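You operate a simulated robot arm through the tools that you are given. There is no shell and no other tool.

Carry out the task below with a simulated robot arm. There is one attempt and no reset: what you move stays moved.

TASK
Spin-test the bearings with the black and the green seal and sort them by the display.
Fine: GOOD goes in the teal tray, HOLD in the orange one; speed knob to FAST before the first run, back to SLOW after the second; switch the tester off.

The check looks at the end state, three seconds after you hand in, the way a careful person would. Anything else that was tipped, shoved, dropped, spilled or broken makes it a failure. Lids that push on must go on centred and level and be pressed home; caps that screw on are set level and turned clockwise until they are tight.

THE ROBOT
A 6-joint arm with a two-finger parallel gripper, fixed in place. Base frame: the origin is on the floor under the middle of its stand, x ahead of it, y to its left, z up; the work surface is at about z = 800. Readings come in mm, rad, newtons and seconds.
With the tool pointing down near the work surface it reaches from about 240 to 640 mm from the base axis. Its first joint turns from -1.152 to 1.152 rad. Payload 2.7 kg.
The tool frame sits at the grasp point between the pads (the TCP): z along the fingers, y along the line on which they close. The tips reach 23 mm beyond it. Largest opening 94 mm; finger width 38, thickness 10; the body of the gripper, 54 by 96 mm, starts 39 mm behind the TCP.
Orientation is that of the tool frame in the base frame, as a unit quaternion [x, y, z, w]. With the fingers straight down and closing along the base's y, the tool's x points along the base's -x, its y along +y and its z along -z.

THE INTERFACE
- The arm moves only by the tool step_arm. Its argument "deltas" is a list of rows, each a list of 7 numbers: the turn, a rotation vector about the tool's x, y, z in rad, then the shift along the tool's x, y, z in mm, then the finger opening in mm, from 0 to 94. In form: [[wx, wy, wz, tx, ty, tz, fingers], ...]. A call has 1 to 20 rows; each row shifts and turns the commanded pose from where the row before left it, along the tool's axes as they then stand. A row lasts 0.2 s, in which the tool goes at most 50 mm and 0.15 rad; a call with a longer step from one row to the next is refused whole, and so is a gripper value outside its range. Where a pose cannot be reached the arm comes as near as it can. A force on the tool above 50 N (or 10 N above the force at the start of the call, whichever is more), or a blocked arm, ends the call early, and 0.2 s more pass. The fingers move at their own pace (about 45 mm/s each) and stop on an object; they squeeze with about 34 N. The grip force told is the motor's: it shows also when the fingers shut on nothing. Time passes only in rows, and 0.2 s behind the last, so rows that do not move let the fingers close. It gives the time, the measured TCP pose, the force on the tool (base axes), the opening and the grip force at its end, in the units of the frame above (readings bear some noise), with the torque about the TCP (base axes, N m) and any sound that the robot's microphone picked up, and new pictures: "show" is both (left out), scene, wrist or none.
- Cameras (640 x 400 px; columns grow to the right, rows downward): "scene" is fixed at [82.8, -441.1, 1408.2]; the picture's right is [0.70, -0.72, 0.00], its down [-0.40, -0.38, -0.83] and it looks along [0.60, 0.58, -0.55] (base axes); focal length 309 px, centre (320, 200). "wrist" rides on the gripper at [86, 16, -74] in the tool frame; the picture's right is [-0.18, 0.98, 0.00], its down [-0.58, -0.11, -0.81] and it looks along [-0.79, -0.15, 0.59] (tool axes); focal length 243 px, centre (320, 200). There is no depth. A picture from a camera that has moved, and an enlarged one, comes with that camera's place and axes in the base frame and with its lens.
- enlarge(camera, box): a new picture of the part [left, top, right, bottom] of that camera's present view, enlarged. The clock stands still meanwhile.
- sign_off(): hands the job in; it is judged then, once.

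Places have to be worked out from the pictures, the camera data and where the tool is seen. Open the gripper and draw the arm clear of the work before you hand the job in, unless the task says otherwise.

The tools are called after "Emit:" as name(argument=value, ...) on one line, values as JSON. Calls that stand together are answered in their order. step_arm: Moves the arm, as the interface text tells. Its arguments: {"type":"object","properties":{"deltas":{"type":"array","items":{"type":"array","items":{"type":"number"}}},"show":{"type":"string","enum":["both","scene","wrist","none"]}},"required":["deltas"]} The other tools are called the same way: enlarge (camera, box) takes an enlarged picture of a part of a camera's view; sign_off () hands the job in.

At the start:

```text
clock: 0.0
ee_pos: [334.4, 84.6, 1120.0]
tool_rot: [0.0, 1.0, 0.0, 0.001]
force: [0.6, 0.3, -0.4]
wrist_torque: [0.03, 0.02, -0.01]
finger_gap: 94.0
finger_force: 0.1
```

scene: 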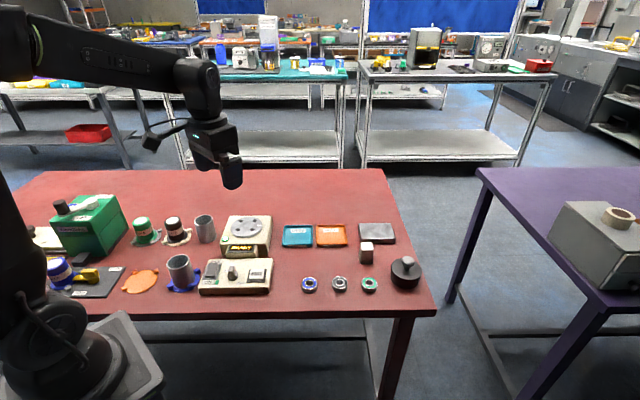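
wrist: 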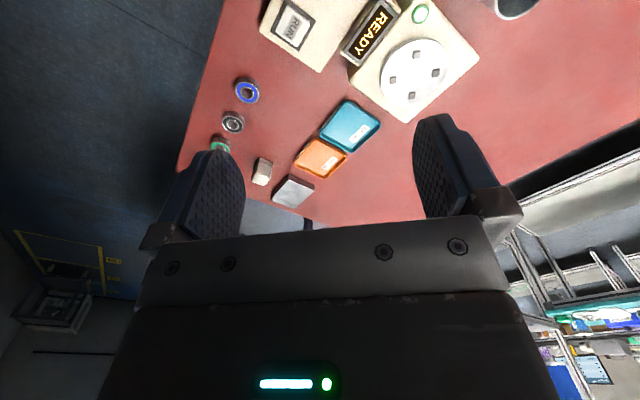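

I start by looking closely at the work surface from the fixed camera before moving anything.

Emit:
enlarge(camera="scene", box=[180, 200, 300, 300])

Emit:
enlarge(camera="scene", box=[270, 210, 430, 310])

Emit:
enlarge(camera="wrist", box=[180, 0, 520, 212])

Emit:
enlarge(camera="scene", box=[20, 180, 220, 305])

```text
4.00 times, centred on (240, 250) of scene
camera zoom: at [82.8, -441.1, 1408.2], right [0.7, -0.72, 0.0], down [-0.4, -0.38, -0.83], along [0.6, 0.58, -0.55], focal length 1235 px, centre (640, 0)
```

zoom: 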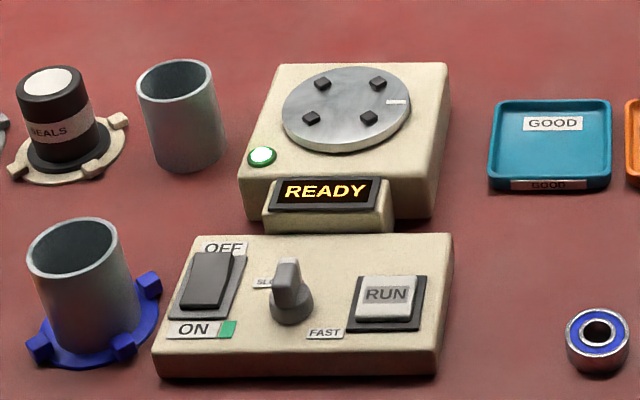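

```text
4.00 times, centred on (350, 260) of scene
camera zoom: at [82.8, -441.1, 1408.2], right [0.7, -0.72, 0.0], down [-0.4, -0.38, -0.83], along [0.6, 0.58, -0.55], focal length 1235 px, centre (200, -40)
```

zoom: 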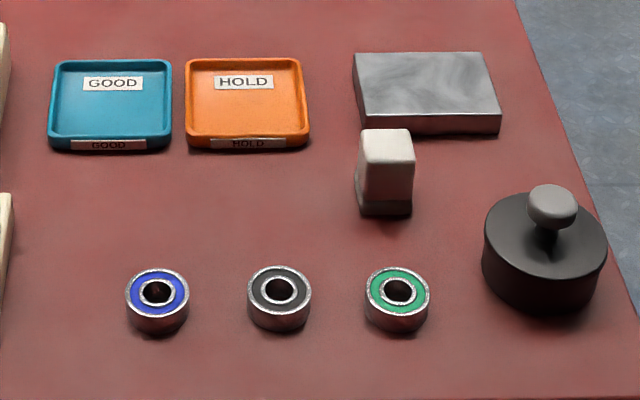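

```text
1.88 times, centred on (350, 106) of wrist
camera zoom: at [246.3, 101.6, 1194.6], right [0.18, 0.98, 0.0], down [0.58, -0.11, 0.81], along [0.79, -0.15, -0.59], focal length 457 px, centre (264, 377)
```

zoom: 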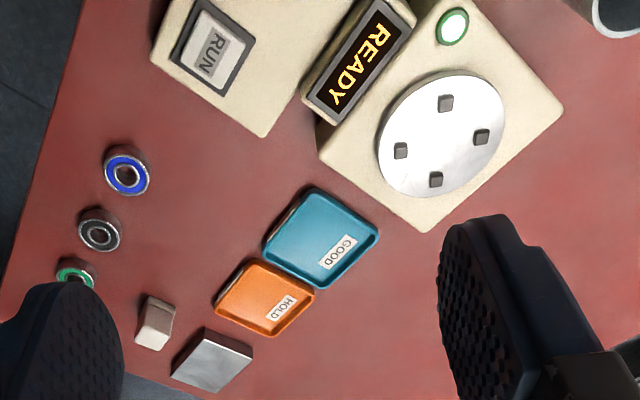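

```text
3.20 times, centred on (120, 242) of scene
camera zoom: at [82.8, -441.1, 1408.2], right [0.7, -0.72, 0.0], down [-0.4, -0.38, -0.83], along [0.6, 0.58, -0.55], focal length 988 px, centre (960, 64)
```

zoom: 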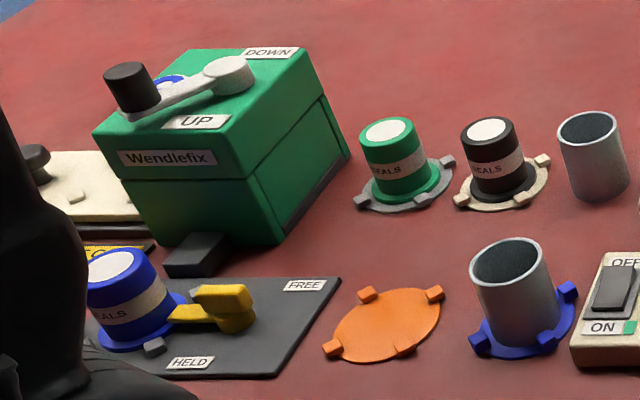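

The tester shows READY, and the platter has four dogs at roughly (435,195,857). The bearings are at about blue (445,-52), black (499,-107) and green (550,-160). I'll bring the wrist camera over the control panel for a close look.

Emit:
step_arm(deltas=[[0, 0, 0, 40, 0, 40, 94], [0, 0, 0, 40, 0, 40, 94], [0, 0, 0, 10, 0, 40, 94], [0, 0, 0, 0, 0, 0, 94]], show="both")

```text
refused: row 1 steps farther than a row can; nothing moved
```

The row was over the 50 mm limit, so I'll use smaller steps.

Emit:
step_arm(deltas=[[0, 0, 0, 30, 0, 35, 94], [0, 0, 0, 30, 0, 35, 94], [0, 0, 0, 25, 0, 40, 94], [0, 0, 0, 0, 0, 0, 94]], show="both")

```text
clock: 1.0
ee_pos: [247.9, 83.8, 1009.9]
tool_rot: [0.0, 1.0, 0.001, 0.001]
force: [0.3, 0.3, 0.1]
wrist_torque: [0.0, -0.02, -0.01]
finger_gap: 94.5
finger_force: 0.0
camera wrist: at [160.8, 100.2, 1084.2], right [0.18, 0.98, 0.0], down [0.58, -0.11, 0.81], along [0.79, -0.15, -0.59], focal length 243 px, centre (320, 200)
```

scene: 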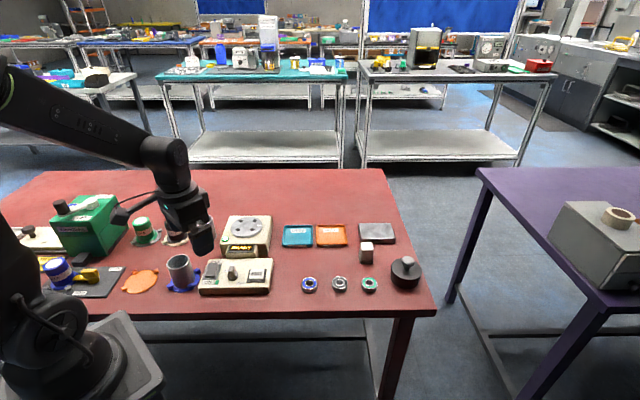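
wrist: 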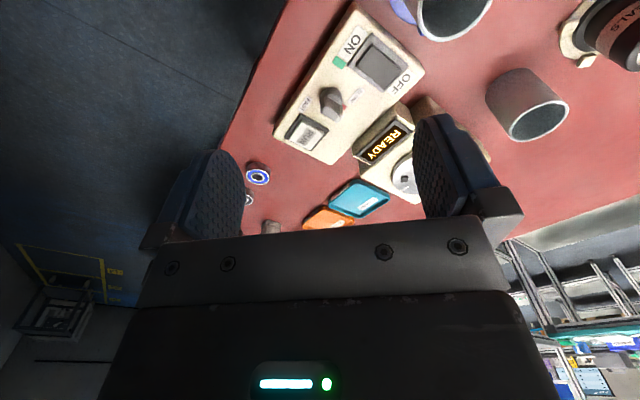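

Emit:
enlarge(camera="wrist", box=[260, 0, 500, 150])

Emit:
enlarge(camera="scene", box=[195, 210, 275, 300])

```text
2.67 times, centred on (380, 75) of wrist
camera zoom: at [160.8, 100.2, 1084.2], right [0.18, 0.98, 0.0], down [0.58, -0.11, 0.81], along [0.79, -0.15, -0.59], focal length 647 px, centre (160, 533)
```

zoom: 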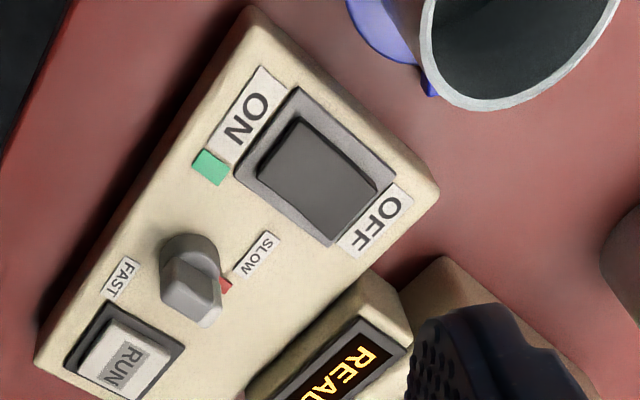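

```text
4.44 times, centred on (235, 255) of scene
camera zoom: at [82.7, -441.1, 1408.2], right [0.7, -0.72, 0.0], down [-0.4, -0.38, -0.83], along [0.6, 0.58, -0.55], focal length 1372 px, centre (698, -44)
```

zoom: 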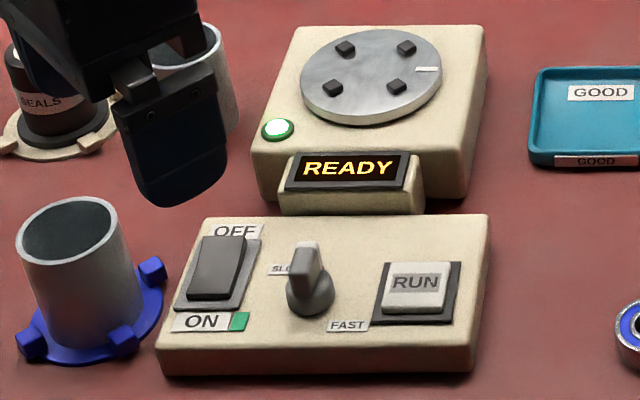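

I'll zoom in on the knob from both views to read its bar direction and the red mark.

Emit:
enlarge(camera="wrist", box=[295, 75, 375, 125])

Emit:
enlarge(camera="scene", box=[217, 258, 249, 286])

Emit:
enlarge(camera="scene", box=[217, 210, 275, 255])

```text
8.00 times, centred on (335, 100) of wrist
camera zoom: at [160.8, 100.2, 1084.2], right [0.18, 0.98, 0.0], down [0.58, -0.11, 0.81], along [0.79, -0.15, -0.59], focal length 1941 px, centre (200, 1000)
```

zoom: 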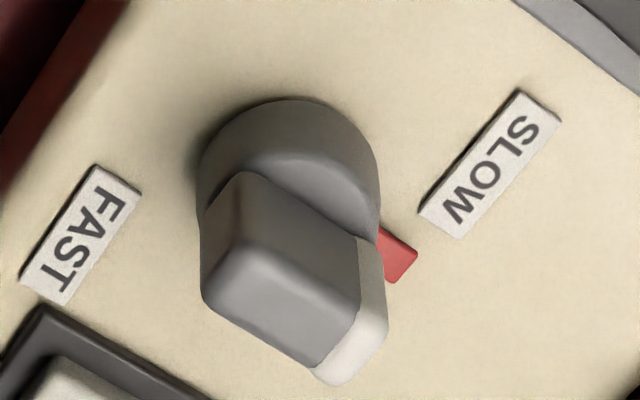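

```text
14.29 times, centred on (233, 272) of scene
camera zoom: at [82.7, -441.1, 1408.2], right [0.7, -0.72, 0.0], down [-0.4, -0.38, -0.83], along [0.6, 0.58, -0.55], focal length 4412 px, centre (1563, -829)
```

zoom: 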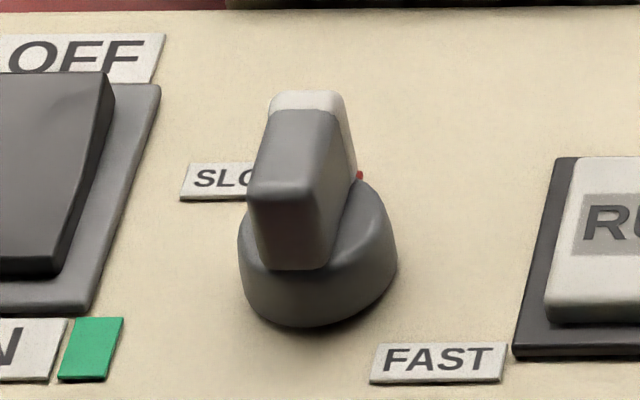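

```text
8.89 times, centred on (246, 232) of scene
camera zoom: at [82.7, -441.1, 1408.2], right [0.7, -0.72, 0.0], down [-0.4, -0.38, -0.83], along [0.6, 0.58, -0.55], focal length 2745 px, centre (978, -89)
```

zoom: 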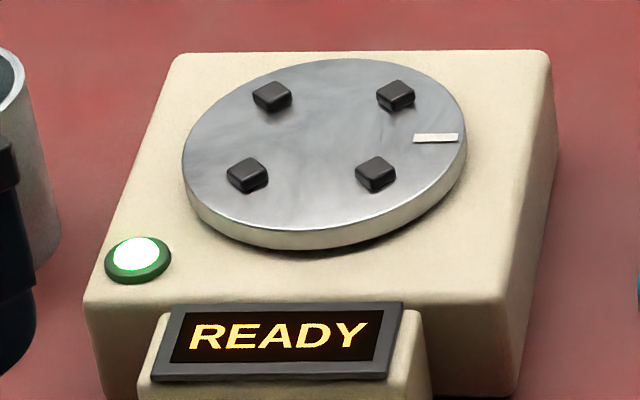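

The knob bar is at about (312,84) with its top near z=860, and its white pointer end aims about 46° in base, at the red mark by SLOW. FAST lies at about -86°. I'll move above the knob, yaw the fingers across the bar, and narrow the opening.

Emit:
step_arm(deltas=[[0, 0, 0, -21.3, 0, 25, 60], [0, 0, 0, -21.3, 0, 25, 50], [0, 0, 0, -21.4, 0, 25, 40], [0, 0, -0.134, 0, 0, 0, 40], [0, 0, -0.134, 0, 0, 0, 40], [0, 0, -0.134, 0, 0, 0, 40], [0, 0, -0.134, 0, 0, 0, 40], [0, 0, -0.134, 0, 0, 0, 40], [0, 0, -0.134, 0, 0, 0, 40], [0, 0, 0, 0, 0, 0, 40]], show="both")

```text
clock: 3.2
ee_pos: [313.2, 83.6, 935.5]
tool_rot: [-0.393, 0.92, 0.0, 0.0]
force: [0.3, 0.5, 0.1]
wrist_torque: [-0.01, 0.0, -0.01]
finger_gap: 40.2
finger_force: 0.1
camera wrist: at [240.8, 33.9, 1009.3], right [-0.58, 0.81, 0.0], down [0.48, 0.34, 0.81], along [0.66, 0.47, -0.59], focal length 243 px, centre (320, 200)
```

scene: 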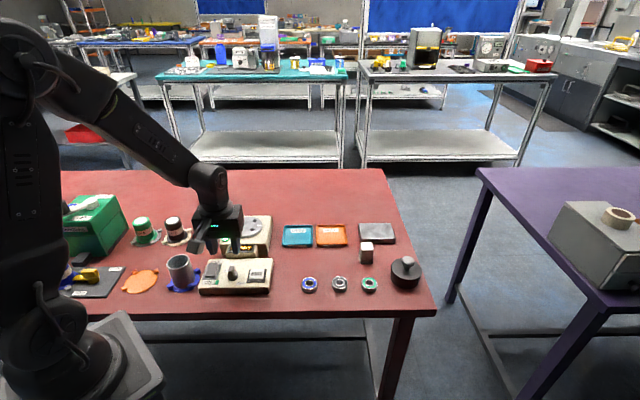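
wrist: 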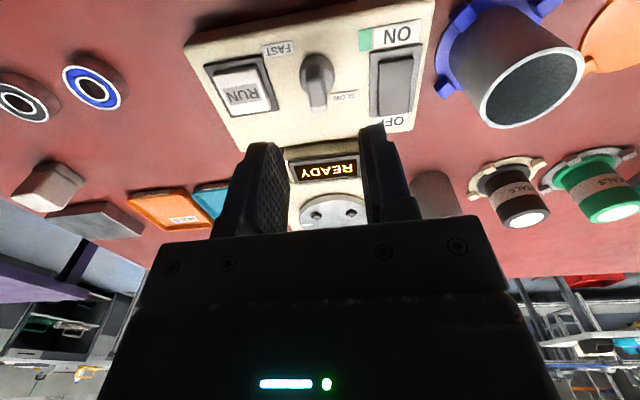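

Yaw is 46° and the TCP is at (313,84,935). I'll zoom in to check that the bar lies between the fingers and parallel to them.

Emit:
enlarge(camera="wrist", box=[190, 0, 430, 200])

Emit:
enlarge(camera="scene", box=[180, 190, 290, 300])

```text
2.00 times, centred on (310, 100) of wrist
camera zoom: at [240.8, 33.9, 1009.3], right [-0.58, 0.81, 0.0], down [0.48, 0.34, 0.81], along [0.66, 0.47, -0.59], focal length 485 px, centre (340, 400)
```

zoom: 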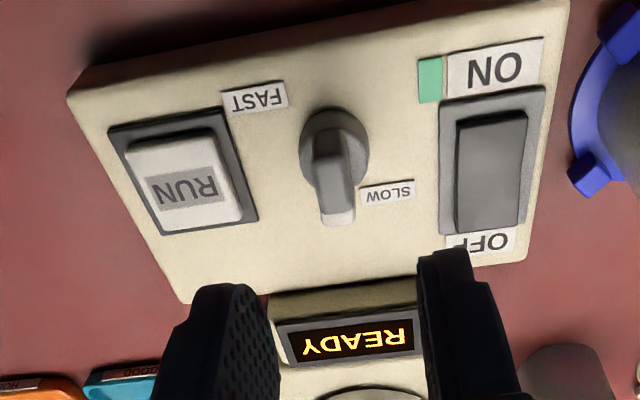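

```text
3.64 times, centred on (235, 245) of scene
camera zoom: at [82.8, -441.1, 1408.2], right [0.7, -0.72, 0.0], down [-0.4, -0.38, -0.83], along [0.6, 0.58, -0.55], focal length 1123 px, centre (629, 36)
```

zoom: 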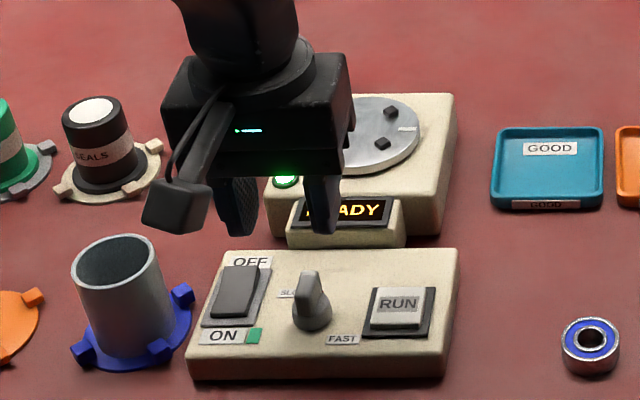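

The bar lies centred between the fingers, and I put the knob axis at about (311.5,82.5). I'll go down in small steps until the tips are beside the bar, staying above the ring.

Emit:
step_arm(deltas=[[0, 0, 0, 2, 0.4, 20, 40], [0, 0, 0, 0, 0, 20, 40], [0, 0, 0, 0, 0, 15, 40], [0, 0, 0, 0, 0, 8, 40], [0, 0, 0, 0, 0, 5, 40], [0, 0, 0, 0, 0, 0, 40]], show="both")

```text
clock: 4.6
ee_pos: [310.3, 82.7, 866.6]
tool_rot: [-0.391, 0.92, 0.0, 0.001]
force: [0.7, -0.3, -0.2]
wrist_torque: [-0.01, 0.02, 0.02]
finger_gap: 40.2
finger_force: 0.1
camera wrist: at [238.0, 32.7, 941.2], right [-0.58, 0.81, 0.0], down [0.48, 0.34, 0.81], along [0.66, 0.47, -0.59], focal length 243 px, centre (320, 200)
```

scene: 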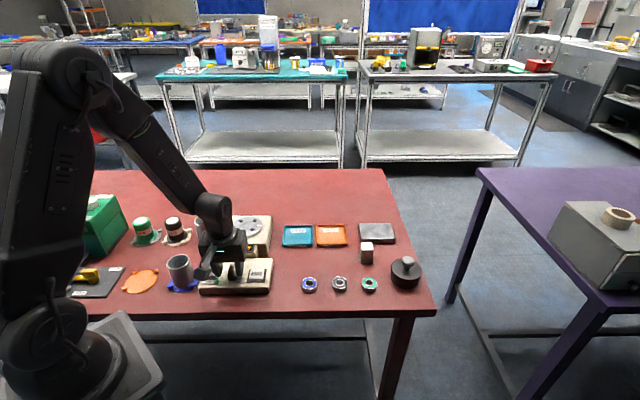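
wrist: 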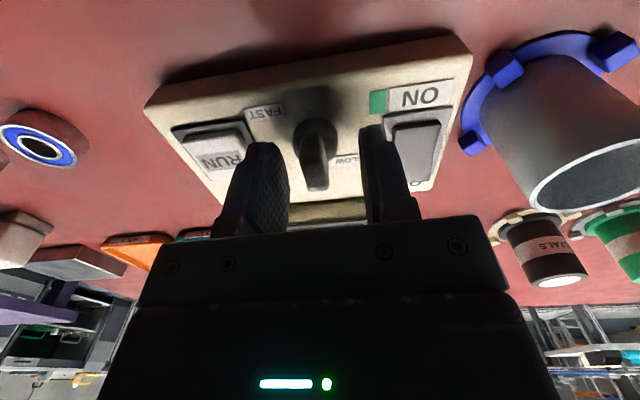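

Emit:
enlarge(camera="wrist", box=[210, 80, 430, 240])

Emit:
enlarge(camera="scene", box=[195, 230, 275, 300])

```text
2.50 times, centred on (320, 160) of wrist
camera zoom: at [238.0, 32.7, 941.2], right [-0.58, 0.81, 0.0], down [0.48, 0.34, 0.81], along [0.66, 0.47, -0.59], focal length 606 px, centre (320, 300)
```

zoom: 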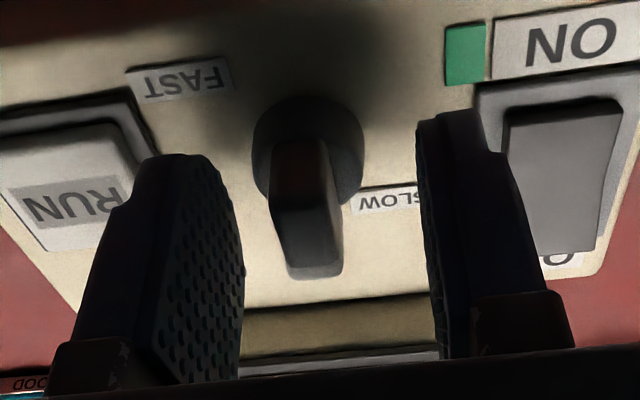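

```text
5.71 times, centred on (235, 265) of scene
camera zoom: at [82.8, -441.1, 1408.2], right [0.7, -0.72, 0.0], down [-0.4, -0.38, -0.83], along [0.6, 0.58, -0.55], focal length 1765 px, centre (806, -171)
```

zoom: 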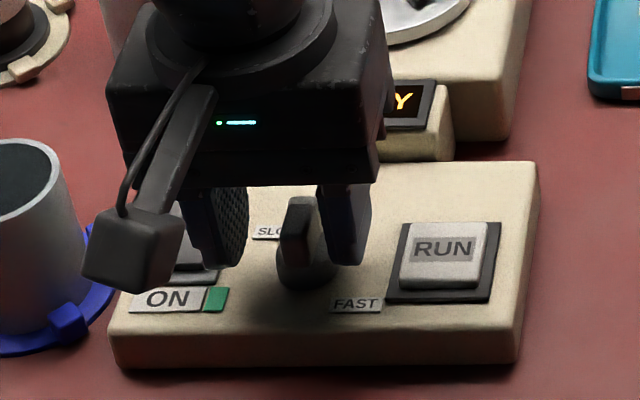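

The bar is within the pads and about 1 mm toward the tool's -y side. I'll nudge by that much and close on it.

Emit:
step_arm(deltas=[[0, 0, 0, -1.8, -1.1, 0, 40], [0, 0, 0, 0, 0, 0, 20], [0, 0, 0, 0, 0, 0, 0], [0, 0, 0, 0, 0, 0, 0], [0, 0, 0, 0, 0, 0, 0]], show="wrist")

```text
clock: 5.8
ee_pos: [315.3, 82.3, 867.0]
tool_rot: [-0.391, 0.921, 0.0, 0.002]
force: [26.7, -33.2, -10.2]
wrist_torque: [-0.68, -0.12, -0.75]
finger_gap: 12.0
finger_force: 44.9
camera wrist: at [241.7, 32.2, 941.3], right [-0.58, 0.82, 0.0], down [0.48, 0.34, 0.81], along [0.66, 0.47, -0.59], focal length 243 px, centre (320, 200)
```

wrist: 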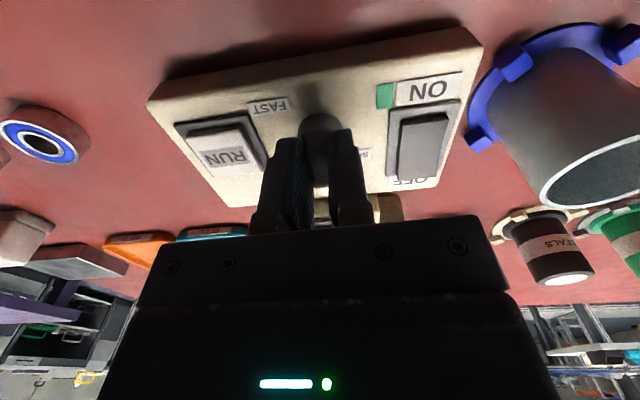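

The grip is on (gap 12), but there is about 42 N sideways, so the knob axis is nearer the tool's -y than I commanded. I'll shift ty by -2.8 to relieve it.

Emit:
step_arm(deltas=[[0, 0, 0, 0, -1.4, 0, 0], [0, 0, 0, 0, -1.2, 0, 0], [0, 0, 0, 0, 0, 0, 0]], show="scene")

Emit:
enlarge(camera="scene", box=[195, 230, 275, 300])

```text
clock: 6.6
ee_pos: [314.8, 81.8, 866.8]
tool_rot: [-0.391, 0.921, 0.0, 0.001]
force: [8.2, -8.3, -8.2]
wrist_torque: [0.89, -1.17, -0.82]
finger_gap: 11.9
finger_force: 44.3
```

scene: 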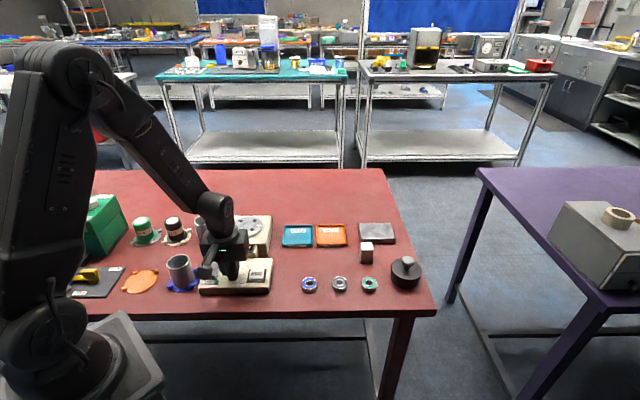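

```text
5.71 times, centred on (235, 265) of scene
camera zoom: at [83.0, -441.3, 1408.1], right [0.7, -0.72, 0.0], down [-0.4, -0.38, -0.83], along [0.6, 0.58, -0.55], focal length 1765 px, centre (806, -171)
```

zoom: 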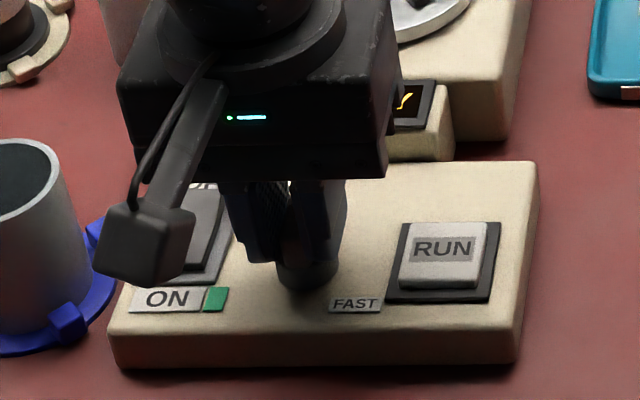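

The panel has not shifted and the side force is down to about 11 N. I'll ease a little more, then begin turning clockwise (seen from above) toward FAST, watching torque and sound.

Emit:
step_arm(deltas=[[0, 0, 0, 0, -0.7, 0, 0], [0, 0, 0.1, 0, 0, 0, 0], [0, 0, 0.1, 0, 0, 0, 0], [0, 0, 0, 0, 0, 0, 0]], show="wrist")

```text
clock: 7.6
ee_pos: [314.5, 82.1, 866.7]
tool_rot: [-0.298, 0.955, 0.0, -0.001]
force: [-12.9, 16.0, 12.1]
wrist_torque: [0.17, 0.38, 0.02]
finger_gap: 11.8
finger_force: 45.3
camera wrist: at [233.4, 47.5, 941.7], right [-0.41, 0.91, 0.0], down [0.54, 0.24, 0.81], along [0.74, 0.33, -0.59], focal length 243 px, centre (320, 200)
```

wrist: 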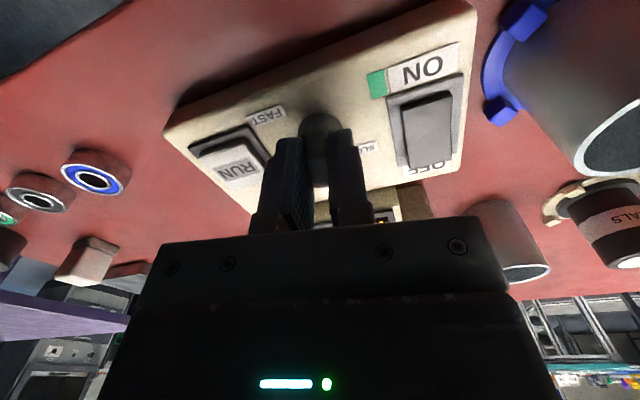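

The knob turns freely, with yaw now 35° and torque about z near zero. I'll back off half a millimetre sideways and keep turning clockwise.

Emit:
step_arm(deltas=[[0, 0, 0.1, 0, 0.7, 0, 0], [0, 0, 0.12, 0, 0, 0, 0], [0, 0, 0.12, 0, 0, 0, 0], [0, 0, 0, 0, 0, 0, 0]], show="wrist")

```text
clock: 8.6
ee_pos: [314.6, 83.9, 866.1]
tool_rot: [-0.132, 0.991, -0.001, 0.0]
force: [-14.6, 21.2, 11.4]
wrist_torque: [0.19, 0.81, 0.04]
finger_gap: 12.1
finger_force: 44.9
camera wrist: at [225.7, 76.9, 941.5], right [-0.08, 1.0, 0.0], down [0.59, 0.05, 0.81], along [0.8, 0.06, -0.59], focal length 243 px, centre (320, 200)
```

wrist: 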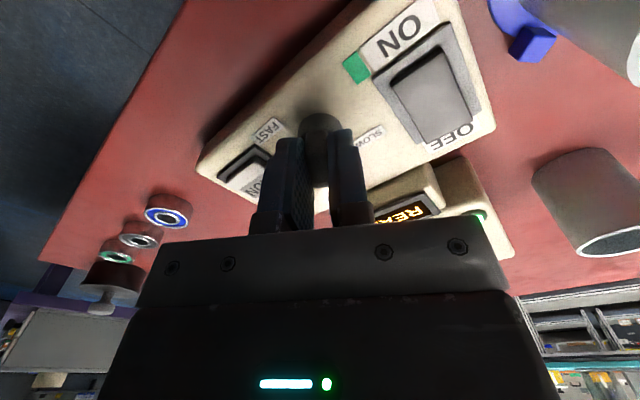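

Yaw is 15°, and the 25 N side force says the axis is nearer (313.3,83.2), so I'll correct for that. No click or stop yet, so I'll keep turning.

Emit:
step_arm(deltas=[[0, 0, 0, 0.6, 1.6, 0, 0], [0, 0, 0.12, 0, 0, 0, 0], [0, 0, 0.12, 0, 0, 0, 0], [0, 0, 0.12, 0, 0, 0, 0], [0, 0, 0, 0, 0, 0, 0]], show="wrist")

Emit:
enlarge(camera="wrist", box=[200, 40, 440, 240])

```text
clock: 9.8
ee_pos: [314.4, 83.4, 865.9]
tool_rot: [0.049, 0.999, 0.0, 0.001]
force: [-4.1, -5.1, 4.0]
wrist_torque: [-0.15, -0.4, -0.02]
finger_gap: 11.7
finger_force: 45.2
camera wrist: at [228.8, 108.8, 941.4], right [0.28, 0.96, 0.0], down [0.57, -0.17, 0.81], along [0.77, -0.23, -0.59], focal length 243 px, centre (320, 200)
```

wrist: 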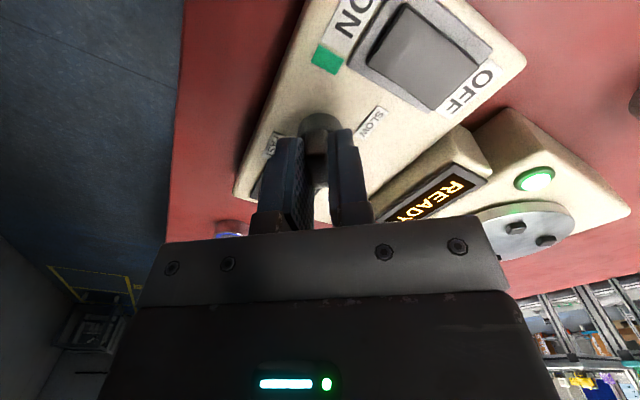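

```text
2.00 times, centred on (320, 140) of wrist
camera zoom: at [228.8, 108.8, 941.4], right [0.28, 0.96, 0.0], down [0.57, -0.17, 0.81], along [0.77, -0.23, -0.59], focal length 485 px, centre (320, 320)
```

zoom: 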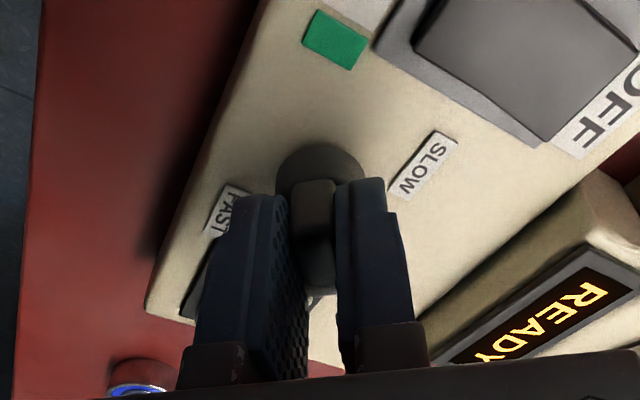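

Yaw is -6°, the knob is following, and forces are small. I'll continue clockwise.

Emit:
step_arm(deltas=[[0, 0, 0.12, 0, 0, 0, 0], [0, 0, 0.12, 0, 0, 0, 0], [0, 0, 0.12, 0, 0, 0, 0], [0, 0, 0, 0, 0, 0, 0]], show="wrist")

Emit:
enlarge(camera="wrist", box=[200, 40, 440, 240])

Emit:
enlarge(camera="scene", box=[195, 230, 275, 300])

```text
clock: 10.8
ee_pos: [313.4, 83.6, 866.7]
tool_rot: [0.227, 0.974, 0.0, 0.001]
force: [3.8, -2.1, -7.5]
wrist_torque: [-0.52, -0.88, -0.01]
finger_gap: 11.8
finger_force: 45.1
camera wrist: at [242.9, 137.4, 941.4], right [0.6, 0.8, 0.0], down [0.47, -0.35, 0.81], along [0.65, -0.48, -0.59], focal length 243 px, centre (320, 200)
```

wrist: 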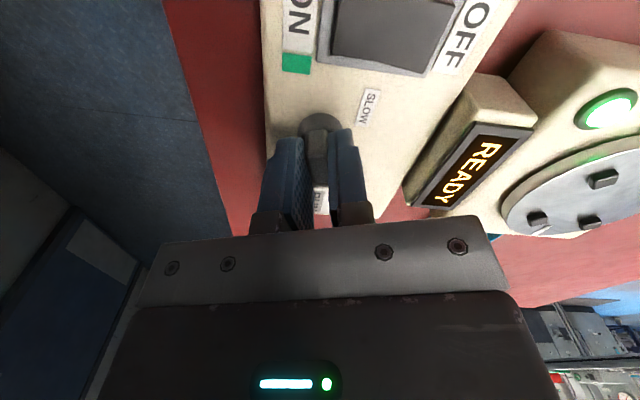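

```text
2.00 times, centred on (320, 140) of wrist
camera zoom: at [242.9, 137.4, 941.4], right [0.6, 0.8, 0.0], down [0.47, -0.35, 0.81], along [0.65, -0.48, -0.59], focal length 485 px, centre (320, 320)
```

zoom: 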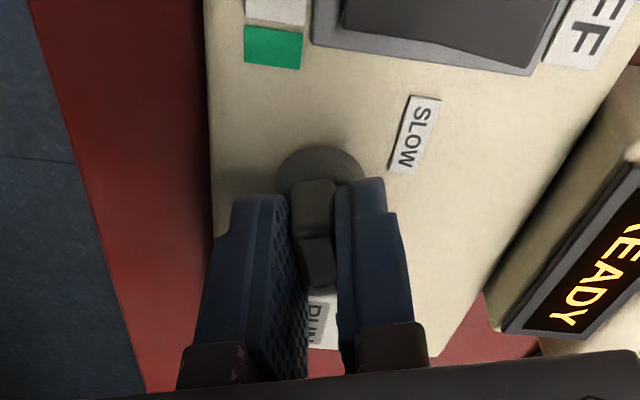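

```text
5.71 times, centred on (235, 265) of scene
camera zoom: at [82.9, -441.1, 1408.2], right [0.7, -0.72, 0.0], down [-0.4, -0.38, -0.83], along [0.6, 0.58, -0.55], focal length 1765 px, centre (806, -171)
```

zoom: 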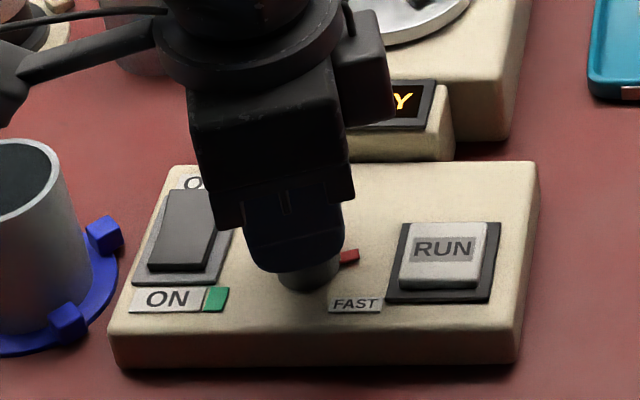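

The red mark is the knob's own pointer: it has turned with the bar and now points to the right on the panel. So FAST means pointing it at the FAST label, at about -86°. I'll continue clockwise.

Emit:
step_arm(deltas=[[0, 0, 0.12, 0, 0, 0, 0], [0, 0, 0.12, 0, 0, 0, 0], [0, 0, 0.12, 0, 0, 0, 0], [0, 0, 0.12, 0, 0, 0, 0], [0, 0, 0, 0, 0, 0, 0]], show="wrist")

Emit:
enlarge(camera="scene", box=[195, 230, 275, 300])

```text
clock: 12.0
ee_pos: [314.1, 84.3, 867.7]
tool_rot: [0.451, 0.893, 0.001, 0.001]
force: [0.9, 12.1, -7.6]
wrist_torque: [-0.1, -0.1, 1.3]
finger_gap: 14.7
finger_force: 45.2
camera wrist: at [275.7, 164.3, 941.8], right [0.9, 0.44, 0.0], down [0.26, -0.53, 0.81], along [0.35, -0.73, -0.59], focal length 243 px, centre (320, 200)
```

wrist: 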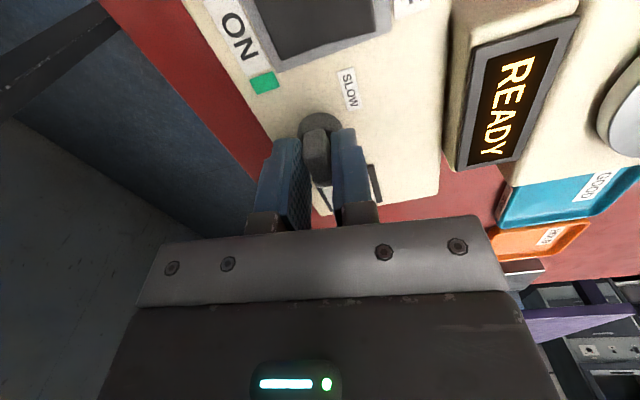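

```text
5.71 times, centred on (235, 265) of scene
camera zoom: at [82.9, -440.7, 1408.3], right [0.7, -0.72, 0.0], down [-0.4, -0.38, -0.83], along [0.6, 0.58, -0.55], focal length 1765 px, centre (806, -171)
```

zoom: 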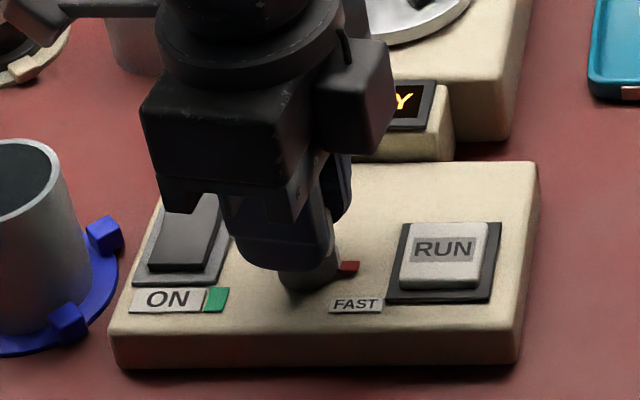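

The z torque rose to 1.3 N·m and the gap widened to 14.7, so the knob has reached its stop at about -46°, a quarter turn on the FAST side. I'll back off 0.12 rad, release, and rise to verify.

Emit:
step_arm(deltas=[[0, 0, -0.12, 0, 0, 0, 0], [0, 0, 0, 0, 0, 0, 0], [0, 0, 0, 0, 0, 0, 20], [0, 0, 0, 0, 0, 0, 36], [0, 0, 0, 0, 0, 0, 36]], show="none")

Emit:
step_arm(deltas=[[0, 0, 0, 0, 0, -20, 36], [0, 0, 0, 0, 0, -30, 36], [0, 0, 0, 0, 0, -40, 36], [0, 0, 0, 0, 0, 0, 36]], show="both")

Emit:
enlarge(camera="scene", box=[195, 230, 275, 300])

Emit:
enlarge(camera="wrist", box=[200, 0, 440, 150])

```text
clock: 13.2
ee_pos: [314.2, 83.7, 867.1]
tool_rot: [0.398, 0.918, 0.0, 0.0]
force: [-0.1, 0.5, -0.5]
wrist_torque: [0.01, 0.05, 0.0]
finger_gap: 36.0
finger_force: 0.1
```

```text
clock: 14.2
ee_pos: [314.0, 85.0, 955.5]
tool_rot: [0.397, 0.918, 0.0, 0.0]
force: [-0.6, -0.1, 0.5]
wrist_torque: [-0.02, -0.04, -0.01]
finger_gap: 36.2
finger_force: 0.1
camera wrist: at [267.3, 159.3, 1030.8], right [0.84, 0.54, 0.0], down [0.32, -0.5, 0.81], along [0.43, -0.68, -0.59], focal length 243 px, centre (320, 200)
```

scene: 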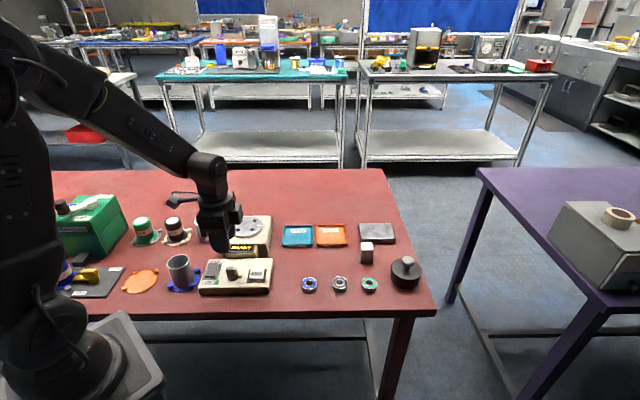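
wrist: 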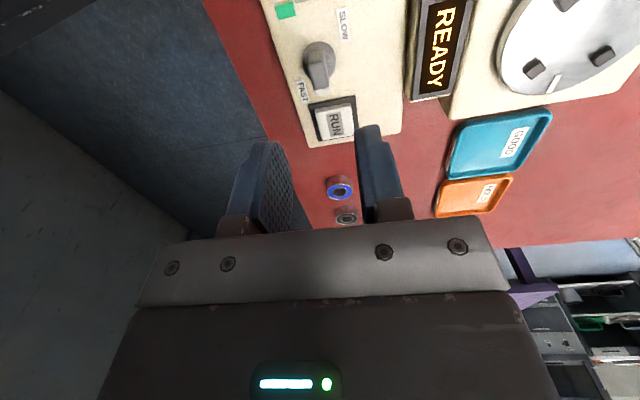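

```text
5.71 times, centred on (235, 265) of scene
camera zoom: at [82.7, -441.1, 1408.2], right [0.7, -0.72, 0.0], down [-0.4, -0.38, -0.83], along [0.6, 0.58, -0.55], focal length 1765 px, centre (806, -171)
```

zoom: 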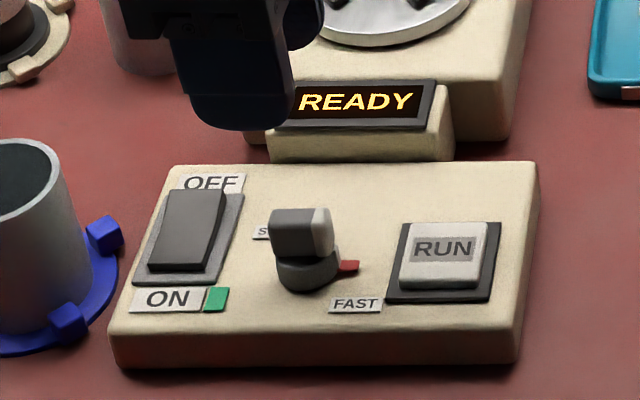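

```text
2.67 times, centred on (320, 75) of wrist
camera zoom: at [267.3, 159.3, 1030.8], right [0.84, 0.54, 0.0], down [0.32, -0.5, 0.81], along [0.43, -0.68, -0.59], focal length 647 px, centre (320, 533)
```

zoom: 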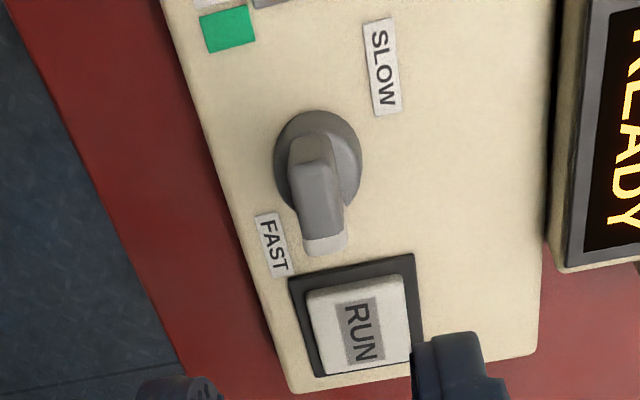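

The knob now points a quarter turn clockwise, by FAST. From the dog positions I get dogs at ±x and ±y of the platter centre at about 29 mm radius, so a ±45° yaw suits placing. I'll move above the black bearing at about (499,-107) to refine its position.

Emit:
step_arm(deltas=[[0, 0, -0.033, -44, 0.6, 0, 60], [0, 0, 0, -44, 0.6, 0, 60], [0, 0, 0, -44, 0.6, 0, 60], [0, 0, 0, -44, 0.6, 0, 60], [0, 0, 0, -44, 0.6, 0, 60], [0, 0, 0, -44, 0.6, 0, 60], [0, 0, 0, 0, 0, 0, 60]], show="both")

Emit:
enlarge(camera="wrist", box=[200, 0, 440, 150])

Emit:
enlarge(camera="scene", box=[195, 200, 275, 300])

```text
clock: 15.8
ee_pos: [502.6, -103.8, 955.4]
tool_rot: [0.381, 0.924, 0.001, 0.0]
force: [-0.1, 0.2, -0.3]
wrist_torque: [0.0, -0.01, -0.03]
finger_gap: 59.8
finger_force: 0.1
camera wrist: at [451.7, -30.6, 1030.0], right [0.82, 0.57, 0.0], down [0.34, -0.49, 0.81], along [0.46, -0.66, -0.59], focal length 243 px, centre (320, 200)
```

scene: 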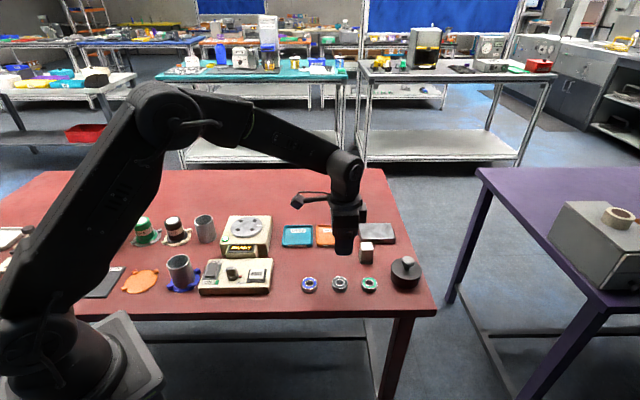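
wrist: 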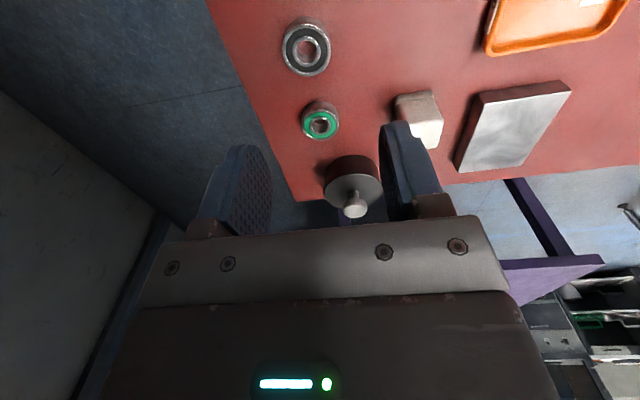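

```text
2.67 times, centred on (320, 75) of wrist
camera zoom: at [451.7, -30.6, 1030.0], right [0.82, 0.57, 0.0], down [0.34, -0.49, 0.81], along [0.46, -0.66, -0.59], focal length 647 px, centre (320, 533)
```

zoom: 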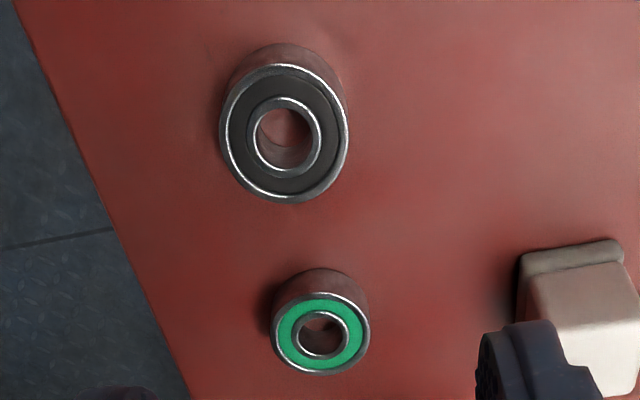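

```text
4.00 times, centred on (235, 250) of scene
camera zoom: at [82.7, -441.1, 1408.2], right [0.7, -0.72, 0.0], down [-0.4, -0.38, -0.83], along [0.6, 0.58, -0.55], focal length 1235 px, centre (660, 0)
```

zoom: 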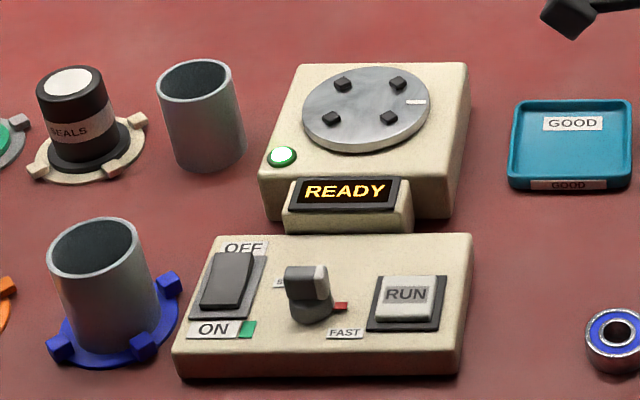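

From the wrist view the black bearing is at about (492,-108), about 40 mm across and 14 mm high. The scene view confirms the panel is untouched with the pointer on the FAST side. I'll shift over the bearing and come down to just above it.

Emit:
step_arm(deltas=[[0, 0, 0, 4.4, -10.2, 20, 64], [0, 0, 0, 0, 0, 35, 64], [0, 0, 0, 0, 0, 30, 64], [0, 0, 0, 0, 0, 0, 64]], show="wrist")

Emit:
enlarge(camera="wrist", box=[200, 60, 440, 210])

Emit:
enlarge(camera="scene", box=[290, 220, 400, 300])

```text
clock: 16.8
ee_pos: [490.6, -105.9, 870.6]
tool_rot: [0.382, 0.924, 0.0, 0.0]
force: [0.7, 1.3, 0.2]
wrist_torque: [-0.03, -0.01, 0.01]
finger_gap: 64.0
finger_force: 0.0
camera wrist: at [441.1, -31.9, 945.4], right [0.82, 0.57, 0.0], down [0.33, -0.49, 0.81], along [0.46, -0.66, -0.59], focal length 243 px, centre (320, 200)
```

wrist: 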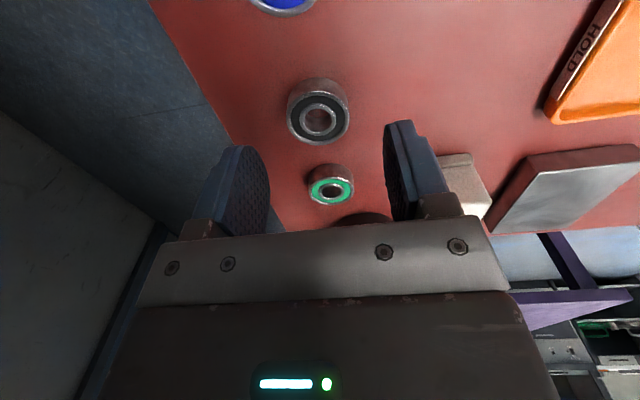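

```text
2.67 times, centred on (320, 135) of wrist
camera zoom: at [441.1, -31.9, 945.4], right [0.82, 0.57, 0.0], down [0.33, -0.49, 0.81], along [0.46, -0.66, -0.59], focal length 647 px, centre (320, 373)
```

zoom: 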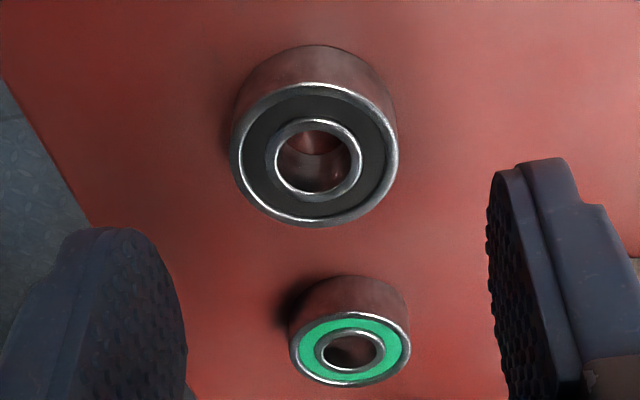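

```text
5.00 times, centred on (345, 260) of scene
camera zoom: at [82.8, -441.1, 1408.2], right [0.7, -0.72, 0.0], down [-0.4, -0.38, -0.83], along [0.6, 0.58, -0.55], focal length 1544 px, centre (195, -100)
```

zoom: 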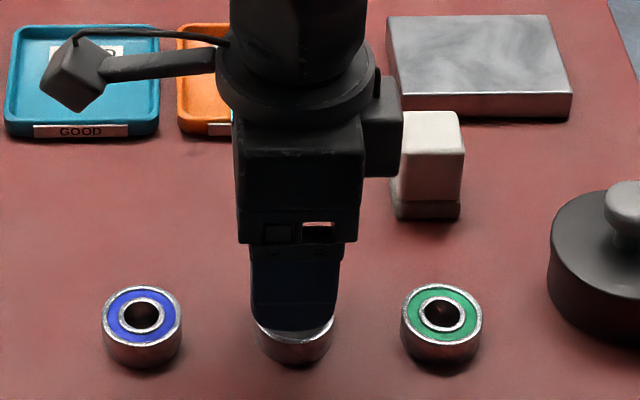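

The bearing centre is at (493,-108). The tool's y alignment is good and it needs -3.4 along tool x. I'll go down to TCP z≈828 (tips about 5 mm above the table) and grip.

Emit:
step_arm(deltas=[[0, 0, 0, -3.4, 0, 15, 64], [0, 0, 0, 0, 0, 17, 64], [0, 0, 0, 0, 0, 10, 64], [0, 0, 0, 0, 0, 0, 64], [0, 0, 0, 0, 0, 0, 40], [0, 0, 0, 0, 0, 0, 30], [0, 0, 0, 0, 0, 0, 30], [0, 0, 0, 0, 0, 0, 30]], show="both")

Emit:
enlarge(camera="wrist", box=[200, 60, 440, 210])

Emit:
enlarge(camera="scene", box=[290, 220, 400, 300])

```text
clock: 18.6
ee_pos: [494.4, -107.7, 828.7]
tool_rot: [0.382, 0.924, 0.0, 0.0]
force: [-0.3, -0.5, 0.2]
wrist_torque: [0.02, 0.01, 0.02]
finger_gap: 38.8
finger_force: 34.0
camera wrist: at [443.0, -33.8, 904.3], right [0.82, 0.57, 0.0], down [0.33, -0.49, 0.81], along [0.46, -0.66, -0.59], focal length 243 px, centre (320, 200)
```

scene: 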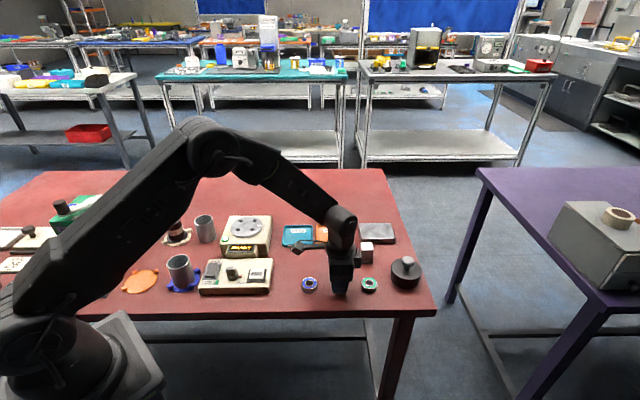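
wrist: 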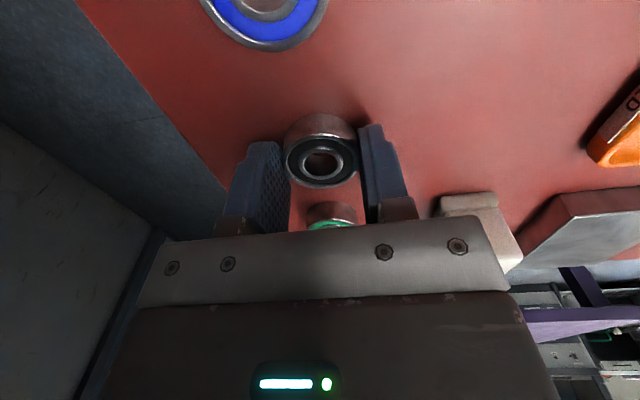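

```text
2.67 times, centred on (320, 135) of wrist
camera zoom: at [443.0, -33.8, 904.3], right [0.82, 0.57, 0.0], down [0.33, -0.49, 0.81], along [0.46, -0.66, -0.59], focal length 647 px, centre (320, 373)
```

zoom: 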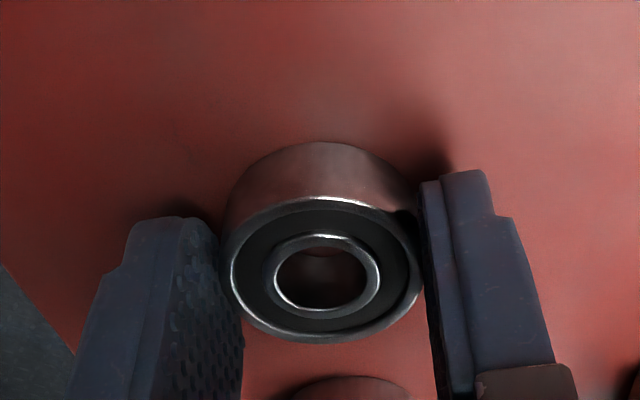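

```text
5.00 times, centred on (345, 260) of scene
camera zoom: at [82.8, -441.1, 1408.2], right [0.7, -0.72, 0.0], down [-0.4, -0.38, -0.83], along [0.6, 0.58, -0.55], focal length 1544 px, centre (195, -100)
```

zoom: 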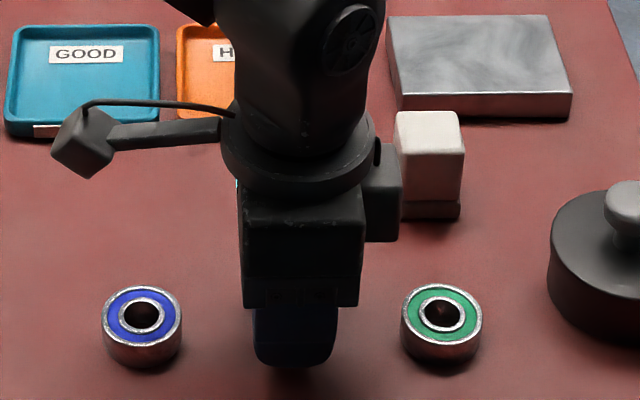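

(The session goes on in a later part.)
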